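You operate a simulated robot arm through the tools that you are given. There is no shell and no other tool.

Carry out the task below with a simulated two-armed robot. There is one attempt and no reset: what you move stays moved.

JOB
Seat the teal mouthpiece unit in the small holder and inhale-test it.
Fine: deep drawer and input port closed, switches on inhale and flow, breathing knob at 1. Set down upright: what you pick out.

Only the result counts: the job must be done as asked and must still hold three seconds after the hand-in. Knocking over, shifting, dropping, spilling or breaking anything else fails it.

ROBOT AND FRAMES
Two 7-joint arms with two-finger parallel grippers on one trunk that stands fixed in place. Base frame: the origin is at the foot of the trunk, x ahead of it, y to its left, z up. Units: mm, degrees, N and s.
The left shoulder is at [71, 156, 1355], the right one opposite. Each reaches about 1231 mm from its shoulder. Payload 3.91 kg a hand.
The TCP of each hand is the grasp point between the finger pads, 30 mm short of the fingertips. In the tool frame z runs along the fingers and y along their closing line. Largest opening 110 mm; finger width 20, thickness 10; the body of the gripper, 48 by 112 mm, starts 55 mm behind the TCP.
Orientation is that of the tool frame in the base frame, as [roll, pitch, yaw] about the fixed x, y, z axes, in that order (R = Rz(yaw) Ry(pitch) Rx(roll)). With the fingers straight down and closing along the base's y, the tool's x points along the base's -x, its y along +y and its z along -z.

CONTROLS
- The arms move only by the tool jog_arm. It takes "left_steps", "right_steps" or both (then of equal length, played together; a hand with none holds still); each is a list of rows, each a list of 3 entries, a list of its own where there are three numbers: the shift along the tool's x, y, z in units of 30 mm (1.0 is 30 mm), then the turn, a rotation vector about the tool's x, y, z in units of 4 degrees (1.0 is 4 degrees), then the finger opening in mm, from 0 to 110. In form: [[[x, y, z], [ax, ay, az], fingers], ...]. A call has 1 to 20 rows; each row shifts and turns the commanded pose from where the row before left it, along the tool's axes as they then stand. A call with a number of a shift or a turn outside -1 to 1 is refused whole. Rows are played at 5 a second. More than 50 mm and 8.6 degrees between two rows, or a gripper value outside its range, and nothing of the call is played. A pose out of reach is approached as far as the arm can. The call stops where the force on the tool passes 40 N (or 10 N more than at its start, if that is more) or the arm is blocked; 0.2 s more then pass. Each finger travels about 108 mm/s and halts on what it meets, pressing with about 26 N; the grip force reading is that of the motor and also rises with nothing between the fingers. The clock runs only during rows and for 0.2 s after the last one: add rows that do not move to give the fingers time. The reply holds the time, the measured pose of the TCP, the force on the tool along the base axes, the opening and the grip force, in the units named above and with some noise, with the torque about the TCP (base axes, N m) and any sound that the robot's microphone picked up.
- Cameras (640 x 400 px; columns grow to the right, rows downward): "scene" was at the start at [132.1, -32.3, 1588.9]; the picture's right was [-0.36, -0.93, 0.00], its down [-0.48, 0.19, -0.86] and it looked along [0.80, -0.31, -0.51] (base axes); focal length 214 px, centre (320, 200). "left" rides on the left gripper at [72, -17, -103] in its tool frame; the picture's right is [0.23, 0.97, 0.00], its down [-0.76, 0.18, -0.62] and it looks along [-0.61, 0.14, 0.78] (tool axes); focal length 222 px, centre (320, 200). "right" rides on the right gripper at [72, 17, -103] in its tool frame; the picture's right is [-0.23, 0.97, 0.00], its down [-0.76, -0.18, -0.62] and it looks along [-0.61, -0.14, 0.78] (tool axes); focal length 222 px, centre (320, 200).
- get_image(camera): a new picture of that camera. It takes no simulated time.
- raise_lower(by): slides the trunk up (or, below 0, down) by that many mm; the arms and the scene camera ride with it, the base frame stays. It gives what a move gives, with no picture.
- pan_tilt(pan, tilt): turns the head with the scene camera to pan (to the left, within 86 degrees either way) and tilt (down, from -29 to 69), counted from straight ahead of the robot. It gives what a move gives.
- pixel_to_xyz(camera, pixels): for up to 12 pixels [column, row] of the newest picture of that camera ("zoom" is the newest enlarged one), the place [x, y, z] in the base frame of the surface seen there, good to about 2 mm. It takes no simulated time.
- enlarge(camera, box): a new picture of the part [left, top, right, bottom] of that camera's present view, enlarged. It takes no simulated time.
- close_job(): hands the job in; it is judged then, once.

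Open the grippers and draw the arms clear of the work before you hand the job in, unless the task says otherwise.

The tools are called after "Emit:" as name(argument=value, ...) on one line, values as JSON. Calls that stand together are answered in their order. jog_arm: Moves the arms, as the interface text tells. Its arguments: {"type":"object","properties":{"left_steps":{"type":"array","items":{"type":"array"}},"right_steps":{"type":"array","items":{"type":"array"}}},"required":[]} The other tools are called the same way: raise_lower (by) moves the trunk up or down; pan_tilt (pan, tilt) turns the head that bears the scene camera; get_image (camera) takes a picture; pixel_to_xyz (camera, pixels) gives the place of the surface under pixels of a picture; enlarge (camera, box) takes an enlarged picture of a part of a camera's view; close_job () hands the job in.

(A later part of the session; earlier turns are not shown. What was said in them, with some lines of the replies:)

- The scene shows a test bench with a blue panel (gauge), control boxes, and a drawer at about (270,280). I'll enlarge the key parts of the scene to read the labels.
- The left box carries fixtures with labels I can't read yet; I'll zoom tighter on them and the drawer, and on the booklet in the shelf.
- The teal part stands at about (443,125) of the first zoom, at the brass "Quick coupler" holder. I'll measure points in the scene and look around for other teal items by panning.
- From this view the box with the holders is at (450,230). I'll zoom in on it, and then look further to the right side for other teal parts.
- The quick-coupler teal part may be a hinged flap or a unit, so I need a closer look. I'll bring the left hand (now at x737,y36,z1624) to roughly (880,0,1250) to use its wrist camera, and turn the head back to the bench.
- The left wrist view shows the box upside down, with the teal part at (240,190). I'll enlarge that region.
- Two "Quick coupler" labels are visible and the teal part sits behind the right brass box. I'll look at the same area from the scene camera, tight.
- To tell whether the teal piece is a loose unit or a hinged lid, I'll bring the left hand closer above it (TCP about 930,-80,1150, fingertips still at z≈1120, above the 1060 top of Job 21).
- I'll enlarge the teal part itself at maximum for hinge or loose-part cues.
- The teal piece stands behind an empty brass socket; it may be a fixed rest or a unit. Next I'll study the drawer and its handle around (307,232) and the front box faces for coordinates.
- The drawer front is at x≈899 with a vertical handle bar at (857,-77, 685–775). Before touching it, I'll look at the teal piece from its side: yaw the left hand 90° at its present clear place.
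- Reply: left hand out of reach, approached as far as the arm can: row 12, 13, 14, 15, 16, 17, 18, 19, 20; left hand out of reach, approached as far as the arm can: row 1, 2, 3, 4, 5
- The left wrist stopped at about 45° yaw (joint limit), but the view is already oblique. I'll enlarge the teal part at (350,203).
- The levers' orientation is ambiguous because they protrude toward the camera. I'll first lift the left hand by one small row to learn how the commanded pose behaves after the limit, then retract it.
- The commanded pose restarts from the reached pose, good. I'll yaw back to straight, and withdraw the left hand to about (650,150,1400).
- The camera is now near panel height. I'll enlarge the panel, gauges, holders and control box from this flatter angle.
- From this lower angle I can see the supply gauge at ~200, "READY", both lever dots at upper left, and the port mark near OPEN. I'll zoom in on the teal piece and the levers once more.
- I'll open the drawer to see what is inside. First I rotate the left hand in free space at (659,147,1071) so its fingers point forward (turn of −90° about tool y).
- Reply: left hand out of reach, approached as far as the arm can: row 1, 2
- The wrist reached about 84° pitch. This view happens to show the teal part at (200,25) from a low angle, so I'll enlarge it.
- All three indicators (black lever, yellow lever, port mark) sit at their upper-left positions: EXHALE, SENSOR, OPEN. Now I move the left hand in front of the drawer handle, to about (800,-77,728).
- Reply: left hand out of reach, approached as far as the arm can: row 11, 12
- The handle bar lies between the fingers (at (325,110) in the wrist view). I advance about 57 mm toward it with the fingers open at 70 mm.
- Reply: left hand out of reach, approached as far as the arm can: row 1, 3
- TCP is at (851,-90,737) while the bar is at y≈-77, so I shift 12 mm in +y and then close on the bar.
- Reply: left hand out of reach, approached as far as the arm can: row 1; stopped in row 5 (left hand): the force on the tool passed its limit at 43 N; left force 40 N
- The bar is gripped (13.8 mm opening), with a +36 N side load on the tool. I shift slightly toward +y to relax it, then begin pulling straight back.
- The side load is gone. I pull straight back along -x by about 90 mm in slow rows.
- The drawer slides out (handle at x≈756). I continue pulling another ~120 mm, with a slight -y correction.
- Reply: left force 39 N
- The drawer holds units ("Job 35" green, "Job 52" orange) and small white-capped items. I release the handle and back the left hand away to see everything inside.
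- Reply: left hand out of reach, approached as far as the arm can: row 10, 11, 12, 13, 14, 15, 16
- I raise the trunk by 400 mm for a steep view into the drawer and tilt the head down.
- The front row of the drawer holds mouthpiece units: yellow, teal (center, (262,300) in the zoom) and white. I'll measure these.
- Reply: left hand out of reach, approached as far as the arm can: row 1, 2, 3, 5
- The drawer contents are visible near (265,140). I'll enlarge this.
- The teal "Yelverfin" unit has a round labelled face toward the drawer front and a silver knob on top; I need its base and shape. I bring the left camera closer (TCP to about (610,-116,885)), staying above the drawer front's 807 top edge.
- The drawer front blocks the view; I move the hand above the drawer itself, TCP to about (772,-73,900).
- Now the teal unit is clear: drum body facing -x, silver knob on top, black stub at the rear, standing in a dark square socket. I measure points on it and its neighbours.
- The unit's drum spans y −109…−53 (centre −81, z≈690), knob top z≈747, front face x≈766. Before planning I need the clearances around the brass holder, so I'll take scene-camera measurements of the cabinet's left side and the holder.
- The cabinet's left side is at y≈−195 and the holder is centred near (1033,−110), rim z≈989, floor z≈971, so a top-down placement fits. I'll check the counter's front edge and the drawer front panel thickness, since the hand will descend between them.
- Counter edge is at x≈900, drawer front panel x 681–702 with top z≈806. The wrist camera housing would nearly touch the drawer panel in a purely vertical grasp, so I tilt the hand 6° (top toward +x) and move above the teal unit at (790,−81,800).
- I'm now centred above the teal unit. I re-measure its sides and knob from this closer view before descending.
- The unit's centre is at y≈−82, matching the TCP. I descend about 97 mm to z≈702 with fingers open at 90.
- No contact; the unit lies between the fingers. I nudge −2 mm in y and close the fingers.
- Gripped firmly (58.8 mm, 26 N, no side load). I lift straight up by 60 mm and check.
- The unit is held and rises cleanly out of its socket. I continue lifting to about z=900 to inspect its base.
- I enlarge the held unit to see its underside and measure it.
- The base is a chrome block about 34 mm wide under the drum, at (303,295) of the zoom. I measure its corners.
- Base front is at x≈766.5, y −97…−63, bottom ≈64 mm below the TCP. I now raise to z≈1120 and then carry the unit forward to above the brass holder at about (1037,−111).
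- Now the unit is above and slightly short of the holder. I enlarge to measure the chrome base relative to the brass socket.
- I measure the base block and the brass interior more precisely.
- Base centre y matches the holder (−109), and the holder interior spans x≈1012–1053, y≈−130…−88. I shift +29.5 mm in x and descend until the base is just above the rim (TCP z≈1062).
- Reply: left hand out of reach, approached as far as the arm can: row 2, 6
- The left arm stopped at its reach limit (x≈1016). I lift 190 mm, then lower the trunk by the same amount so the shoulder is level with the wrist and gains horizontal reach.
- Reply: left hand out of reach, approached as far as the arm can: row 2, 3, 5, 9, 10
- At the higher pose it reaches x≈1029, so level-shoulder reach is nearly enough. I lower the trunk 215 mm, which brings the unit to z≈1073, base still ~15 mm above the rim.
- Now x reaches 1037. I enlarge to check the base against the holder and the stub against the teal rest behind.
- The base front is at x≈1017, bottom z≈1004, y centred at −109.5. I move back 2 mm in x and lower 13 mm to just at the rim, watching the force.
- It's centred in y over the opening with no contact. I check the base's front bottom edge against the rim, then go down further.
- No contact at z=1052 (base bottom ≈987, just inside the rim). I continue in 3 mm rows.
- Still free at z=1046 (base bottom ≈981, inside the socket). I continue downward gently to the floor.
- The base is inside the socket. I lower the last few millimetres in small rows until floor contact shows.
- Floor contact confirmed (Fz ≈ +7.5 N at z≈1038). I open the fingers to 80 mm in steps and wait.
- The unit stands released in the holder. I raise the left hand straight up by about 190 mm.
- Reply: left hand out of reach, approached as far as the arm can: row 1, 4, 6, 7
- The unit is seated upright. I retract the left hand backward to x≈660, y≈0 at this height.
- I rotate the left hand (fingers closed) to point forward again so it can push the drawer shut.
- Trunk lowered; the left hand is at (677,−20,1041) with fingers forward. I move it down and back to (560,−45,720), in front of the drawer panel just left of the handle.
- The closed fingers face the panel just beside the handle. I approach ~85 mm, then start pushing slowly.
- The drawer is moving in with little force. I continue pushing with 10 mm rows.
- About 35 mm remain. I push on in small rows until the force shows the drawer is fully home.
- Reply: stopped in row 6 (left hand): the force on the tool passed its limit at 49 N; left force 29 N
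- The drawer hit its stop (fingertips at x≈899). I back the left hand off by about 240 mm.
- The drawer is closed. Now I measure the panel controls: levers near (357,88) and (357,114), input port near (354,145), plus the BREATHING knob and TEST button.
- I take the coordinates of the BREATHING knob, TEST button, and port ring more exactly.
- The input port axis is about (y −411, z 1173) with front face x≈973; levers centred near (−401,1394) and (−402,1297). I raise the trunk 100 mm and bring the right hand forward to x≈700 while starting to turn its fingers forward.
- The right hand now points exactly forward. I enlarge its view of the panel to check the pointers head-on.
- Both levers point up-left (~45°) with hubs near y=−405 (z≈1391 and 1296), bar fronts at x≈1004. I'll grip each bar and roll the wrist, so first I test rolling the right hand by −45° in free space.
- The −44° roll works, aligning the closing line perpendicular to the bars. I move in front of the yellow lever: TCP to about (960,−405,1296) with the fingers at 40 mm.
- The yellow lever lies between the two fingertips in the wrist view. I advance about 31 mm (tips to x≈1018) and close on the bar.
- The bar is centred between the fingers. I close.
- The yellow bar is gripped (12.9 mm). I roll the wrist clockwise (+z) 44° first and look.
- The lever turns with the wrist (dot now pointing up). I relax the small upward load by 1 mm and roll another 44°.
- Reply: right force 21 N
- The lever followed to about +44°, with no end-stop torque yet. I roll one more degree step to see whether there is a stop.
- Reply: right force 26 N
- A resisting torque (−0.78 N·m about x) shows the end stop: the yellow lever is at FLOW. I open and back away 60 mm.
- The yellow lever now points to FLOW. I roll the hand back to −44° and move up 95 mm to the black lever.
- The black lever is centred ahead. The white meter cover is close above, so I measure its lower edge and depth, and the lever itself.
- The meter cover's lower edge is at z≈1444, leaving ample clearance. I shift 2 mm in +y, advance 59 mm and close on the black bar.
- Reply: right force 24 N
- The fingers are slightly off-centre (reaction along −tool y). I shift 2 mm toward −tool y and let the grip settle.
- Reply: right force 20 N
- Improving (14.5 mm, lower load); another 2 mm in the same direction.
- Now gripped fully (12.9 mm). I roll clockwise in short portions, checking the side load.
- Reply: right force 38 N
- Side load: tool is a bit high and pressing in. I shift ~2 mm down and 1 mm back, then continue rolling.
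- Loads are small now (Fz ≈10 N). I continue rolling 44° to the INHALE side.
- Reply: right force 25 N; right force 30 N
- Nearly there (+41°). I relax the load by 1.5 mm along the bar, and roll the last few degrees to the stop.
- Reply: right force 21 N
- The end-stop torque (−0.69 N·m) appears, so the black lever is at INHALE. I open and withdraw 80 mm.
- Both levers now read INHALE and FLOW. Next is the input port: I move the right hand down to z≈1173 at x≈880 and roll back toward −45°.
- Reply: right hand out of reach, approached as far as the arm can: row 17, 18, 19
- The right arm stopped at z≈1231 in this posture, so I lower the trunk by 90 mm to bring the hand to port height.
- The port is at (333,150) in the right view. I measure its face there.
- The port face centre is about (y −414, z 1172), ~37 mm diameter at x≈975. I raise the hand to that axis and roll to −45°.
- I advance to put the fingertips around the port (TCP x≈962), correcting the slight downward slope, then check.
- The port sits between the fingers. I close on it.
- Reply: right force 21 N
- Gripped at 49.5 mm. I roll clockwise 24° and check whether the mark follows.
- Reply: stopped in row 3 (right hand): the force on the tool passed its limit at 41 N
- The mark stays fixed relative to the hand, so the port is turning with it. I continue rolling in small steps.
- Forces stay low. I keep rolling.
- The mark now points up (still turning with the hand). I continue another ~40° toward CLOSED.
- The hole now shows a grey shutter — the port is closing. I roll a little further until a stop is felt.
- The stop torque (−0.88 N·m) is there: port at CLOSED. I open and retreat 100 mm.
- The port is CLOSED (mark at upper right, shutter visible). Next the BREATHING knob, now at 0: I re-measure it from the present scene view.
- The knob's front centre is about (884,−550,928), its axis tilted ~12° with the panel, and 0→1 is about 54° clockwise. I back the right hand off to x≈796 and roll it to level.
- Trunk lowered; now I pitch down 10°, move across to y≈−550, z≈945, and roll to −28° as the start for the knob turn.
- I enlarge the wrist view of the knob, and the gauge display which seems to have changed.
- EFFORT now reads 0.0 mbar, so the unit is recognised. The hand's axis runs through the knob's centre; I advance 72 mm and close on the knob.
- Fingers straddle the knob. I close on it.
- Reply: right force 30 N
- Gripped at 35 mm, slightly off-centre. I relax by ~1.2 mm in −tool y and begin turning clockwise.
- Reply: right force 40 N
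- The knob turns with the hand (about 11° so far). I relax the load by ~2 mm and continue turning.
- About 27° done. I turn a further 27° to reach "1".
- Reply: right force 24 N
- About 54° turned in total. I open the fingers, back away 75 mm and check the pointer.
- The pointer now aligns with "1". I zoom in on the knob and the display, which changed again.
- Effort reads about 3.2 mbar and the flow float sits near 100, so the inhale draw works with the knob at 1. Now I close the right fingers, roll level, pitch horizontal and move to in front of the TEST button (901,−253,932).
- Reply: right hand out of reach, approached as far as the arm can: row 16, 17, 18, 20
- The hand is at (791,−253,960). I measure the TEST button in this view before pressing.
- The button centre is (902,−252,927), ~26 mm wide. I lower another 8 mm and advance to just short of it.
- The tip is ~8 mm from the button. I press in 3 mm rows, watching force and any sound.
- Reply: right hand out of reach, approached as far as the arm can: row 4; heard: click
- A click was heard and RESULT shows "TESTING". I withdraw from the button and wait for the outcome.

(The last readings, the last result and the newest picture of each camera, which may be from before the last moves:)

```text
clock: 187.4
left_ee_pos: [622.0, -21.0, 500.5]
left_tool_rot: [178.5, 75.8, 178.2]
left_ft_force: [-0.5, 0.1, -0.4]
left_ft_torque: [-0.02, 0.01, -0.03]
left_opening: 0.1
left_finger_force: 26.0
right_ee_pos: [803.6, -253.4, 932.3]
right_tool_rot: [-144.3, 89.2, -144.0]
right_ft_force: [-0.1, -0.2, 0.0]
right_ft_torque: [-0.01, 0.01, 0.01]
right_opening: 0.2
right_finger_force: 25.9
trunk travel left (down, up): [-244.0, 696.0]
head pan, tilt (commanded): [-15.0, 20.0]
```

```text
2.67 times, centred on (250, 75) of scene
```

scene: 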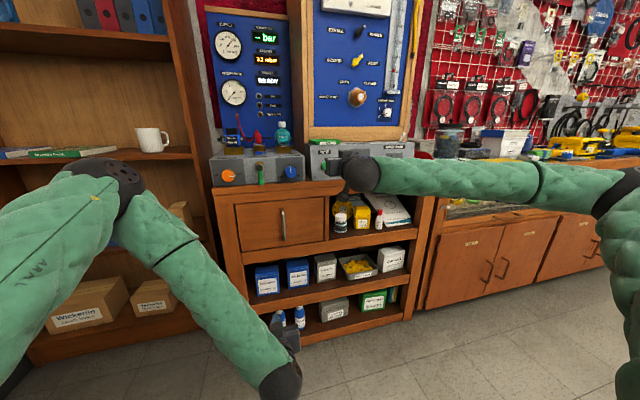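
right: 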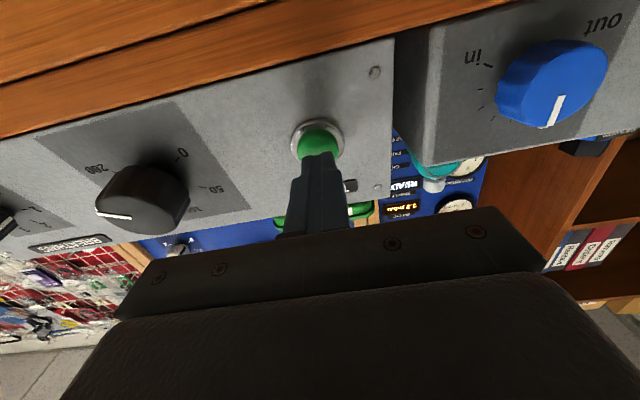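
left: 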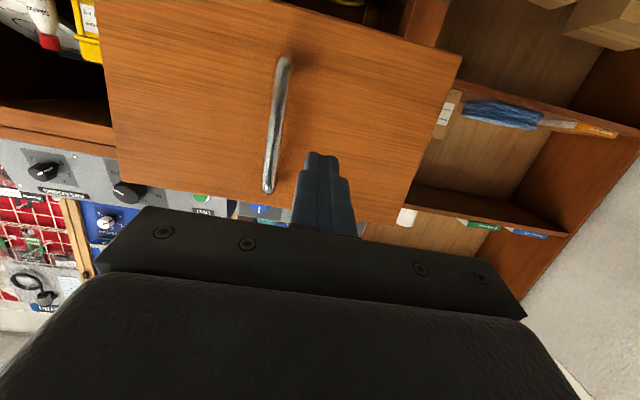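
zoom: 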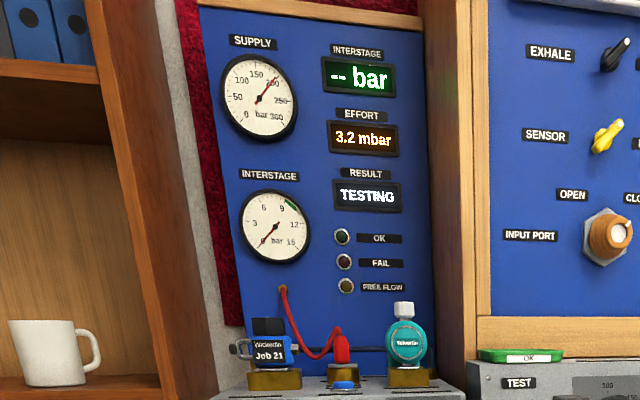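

Still "TESTING". I wait a few more seconds with still rows.

Emit:
jog_arm(right_steps=[[[0, 0, -0.5], [0, 0, 0], 0], [[0, 0, 0], [0, 0, 0], 0], [[0, 0, 0], [0, 0, 0], 0], [[0, 0, 0], [0, 0, 0], 0], [[0, 0, 0], [0, 0, 0], 0], [[0, 0, 0], [0, 0, 0], 0], [[0, 0, 0], [0, 0, 0], 0], [[0, 0, 0], [0, 0, 0], 0], [[0, 0, 0], [0, 0, 0], 0], [[0, 0, 0], [0, 0, 0], 0], [[0, 0, 0], [0, 0, 0], 0], [[0, 0, 0], [0, 0, 0], 0], [[0, 0, 0], [0, 0, 0], 0], [[0, 0, 0], [0, 0, 0], 0], [[0, 0, 0], [0, 0, 0], 0], [[0, 0, 0], [0, 0, 0], 0], [[0, 0, 0], [0, 0, 0], 0], [[0, 0, 0], [0, 0, 0], 0], [[0, 0, 0], [0, 0, 0], 0], [[0, 0, 0], [0, 0, 0], 0]])

Emit:
enlarge(camera="scene", box=[200, 0, 300, 150])

```text
clock: 191.6
left_ee_pos: [621.9, -20.9, 501.9]
left_tool_rot: [178.4, 75.8, 178.2]
left_ft_force: [0.4, -0.1, 0.5]
left_ft_torque: [0.01, 0.0, 0.0]
left_opening: 0.0
left_finger_force: 26.2
right_ee_pos: [788.7, -253.5, 933.4]
right_tool_rot: [-144.0, 89.2, -143.9]
right_ft_force: [-0.4, 0.2, -0.8]
right_ft_torque: [0.02, -0.01, 0.02]
right_opening: 0.0
right_finger_force: 25.9
trunk travel left (down, up): [-244.0, 696.0]
head pan, tilt (commanded): [-15.0, 20.0]
```

```text
2.67 times, centred on (250, 75) of scene
```

zoom: 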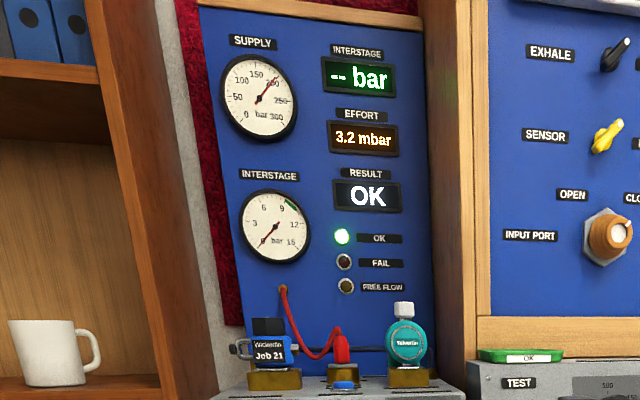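

RESULT reads OK with the green lamp lit. I withdraw the right hand, open both grippers, and verify the drawer and the unit.

Emit:
jog_arm(right_steps=[[[0, 0, -1], [0, 0, 0], 0], [[0, 0, -1], [0, 0, 0], 0], [[0, 0, -1], [0, 0, 0], 0], [[0, 0, -1], [0, 0, 0], 30], [[0, -0.5, -1], [0, 0, 0], 60], [[0, -0.5, -0.5], [0, 0, 0], 110], [[0, -0.5, 0], [0, 0, 0], 110], [[0, 0, 0], [0, 0, 0], 110]], left_steps=[[[0, 0, 0], [0, 0, 0], 0], [[0, 0, -0.5], [0, 0, 0], 30], [[0, 0, -0.5], [0, 0, 0], 60], [[0, 0, -0.5], [0, 0, 0], 90], [[0, 0, 0], [0, 0, 0], 110], [[0, 0, 0], [0, 0, 0], 110], [[0, 0, 0], [0, 0, 0], 110], [[0, 0, 0], [0, 0, 0], 110]])

Emit:
get_image(camera="scene")

Emit:
pixel_to_xyz(camera="scene", pixels=[[255, 210], [255, 235], [310, 205], [310, 225], [270, 200], [225, 205]])

```text
clock: 193.4
left_ee_pos: [577.9, -22.0, 511.7]
left_tool_rot: [178.4, 75.8, 178.2]
left_ft_force: [-0.7, -0.8, -0.5]
left_ft_torque: [-0.01, -0.04, -0.01]
left_opening: 110.0
left_finger_force: 0.0
right_ee_pos: [628.3, -300.0, 937.2]
right_tool_rot: [-144.4, 89.2, -144.2]
right_ft_force: [-0.5, -0.5, 0.7]
right_ft_torque: [0.01, 0.0, -0.02]
right_opening: 110.1
right_finger_force: 0.0
right hand out of reach, approached as far as the arm can: row 6
trunk travel left (down, up): [-244.0, 696.0]
head pan, tilt (commanded): [-15.0, 20.0]
```

```text
taken
```

scene: 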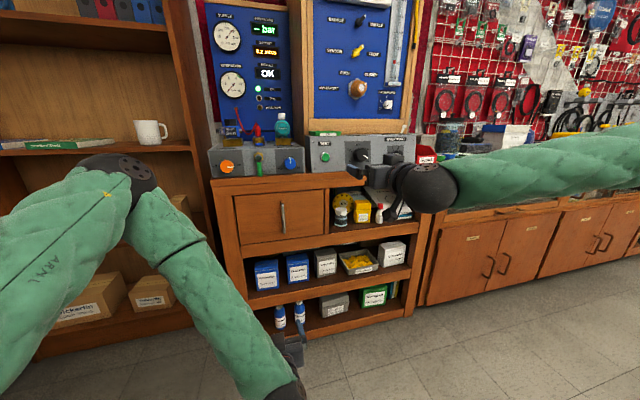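

```text
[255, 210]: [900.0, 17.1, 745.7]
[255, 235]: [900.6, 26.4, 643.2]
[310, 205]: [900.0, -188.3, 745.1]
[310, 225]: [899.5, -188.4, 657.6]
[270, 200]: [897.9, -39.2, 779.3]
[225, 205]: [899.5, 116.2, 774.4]
```

The drawer front is flush (x≈900). I move the right hand further aside and do a final check of all the settings.

Emit:
jog_arm(right_steps=[[[0, -1, 0], [0, 0, 0], 110], [[0, -1, 0], [0, 0, 0], 110], [[0, -1, 0], [0, 0, 0], 110], [[0, -1, 0], [0, 0, 0], 110], [[0, -1, 0], [0, 0, 0], 110], [[0, -1, 0], [0, 0, 0], 110], [[0, -1, 0], [0, 0, 0], 110]])

Emit:
raise_lower(by=250)

Emit:
get_image(camera="scene")

Emit:
enlarge(camera="scene", box=[200, 50, 430, 240])

```text
clock: 195.0
left_ee_pos: [578.4, -21.2, 510.9]
left_tool_rot: [178.5, 75.7, 178.3]
left_ft_force: [-0.9, -0.4, -0.7]
left_ft_torque: [-0.04, -0.01, 0.01]
left_opening: 110.0
left_finger_force: 0.0
right_ee_pos: [629.1, -509.5, 942.2]
right_tool_rot: [-141.2, 89.1, -141.1]
right_ft_force: [-0.6, 1.4, 0.3]
right_ft_torque: [-0.03, 0.02, -0.02]
right_opening: 109.8
right_finger_force: 0.1
trunk travel left (down, up): [-244.0, 696.0]
head pan, tilt (commanded): [-15.0, 20.0]
```

```text
clock: 197.6
left_ee_pos: [578.7, -22.6, 761.9]
left_tool_rot: [178.4, 75.7, 178.1]
left_ft_force: [-0.4, 0.1, 0.1]
left_ft_torque: [-0.01, -0.02, -0.01]
left_opening: 110.2
left_finger_force: 0.1
right_ee_pos: [630.1, -508.5, 1191.4]
right_tool_rot: [-145.0, 89.3, -144.8]
right_ft_force: [0.1, 0.0, -0.5]
right_ft_torque: [0.01, 0.01, 0.02]
right_opening: 109.7
right_finger_force: 0.1
trunk travel left (down, up): [-494.0, 446.0]
head pan, tilt (commanded): [-15.0, 20.0]
```

```text
taken
```

scene: 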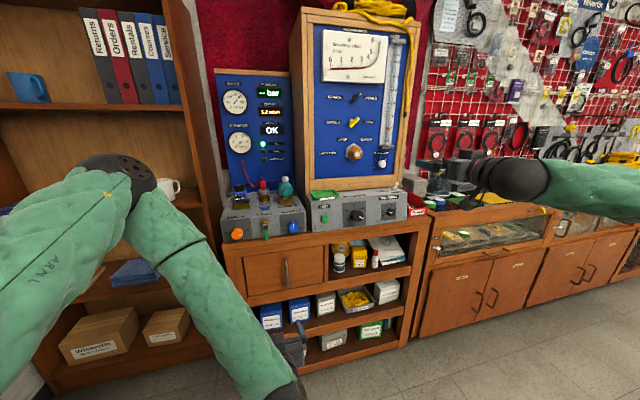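

```text
2.11 times, centred on (315, 145) of scene
```

zoom: 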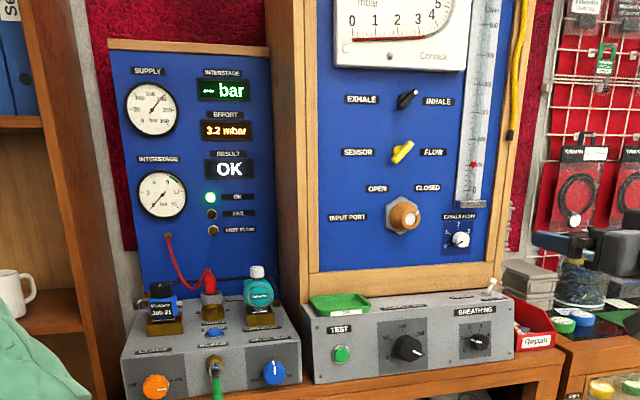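

RESULT stays OK. A last close look at the seated unit and the breathing knob.

Emit:
enlarge(camera="scene", box=[265, 170, 305, 210])

Emit:
enlarge(camera="scene", box=[365, 195, 410, 230])

Emit:
enlarge(camera="scene", box=[310, 80, 400, 180])

```text
10.00 times, centred on (285, 190) of scene
```

zoom: 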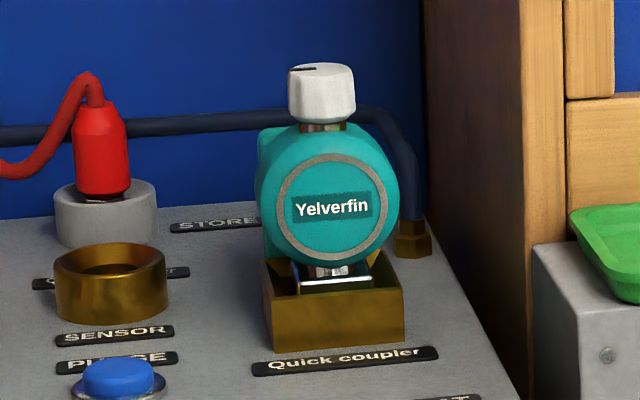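

```text
11.43 times, centred on (388, 212) of scene
```

zoom: 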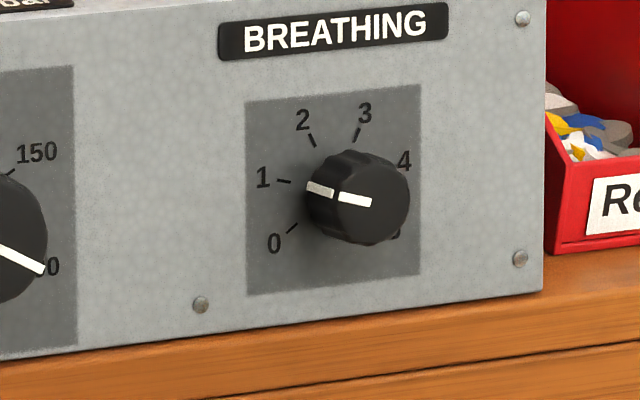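

```text
4.00 times, centred on (355, 130) of scene
```

zoom: 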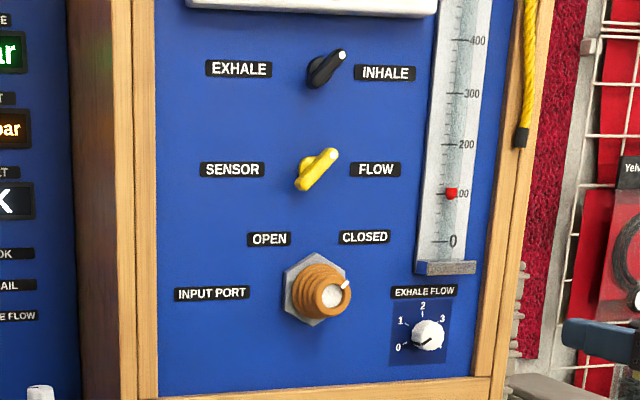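

Everything matches the job. The teal unit stands upright in the small holder and the result is OK. The drawer and port are closed, the switches are on INHALE and FLOW, and the breathing knob is at 1. Both arms are clear with grippers open, so I hand in.

Emit:
close_job()

```text
The job is handed in.
```

The teal mouthpiece unit is seated upright in the small brass holder (marked "Quick coupler"), and it passed the inhale test. The display showed OK with the green lamp lit and an effort of about 3.2 mbar. I've handed the job in; no verdict came back.

- **Drawer:** the unit came from the deep drawer, which is closed again and flush with the bench. I couldn't see inside after closing it, so I didn't recheck the units still in there.
- **Input port:** it started open and is now closed.
- **Switches:** they started on exhale and sensor, and are now on inhale and flow.
- **Breathing knob:** turned from 0 to 1.

I noticed nothing knocked over or shifted. Both grippers are open and both arms are clear of the bench.
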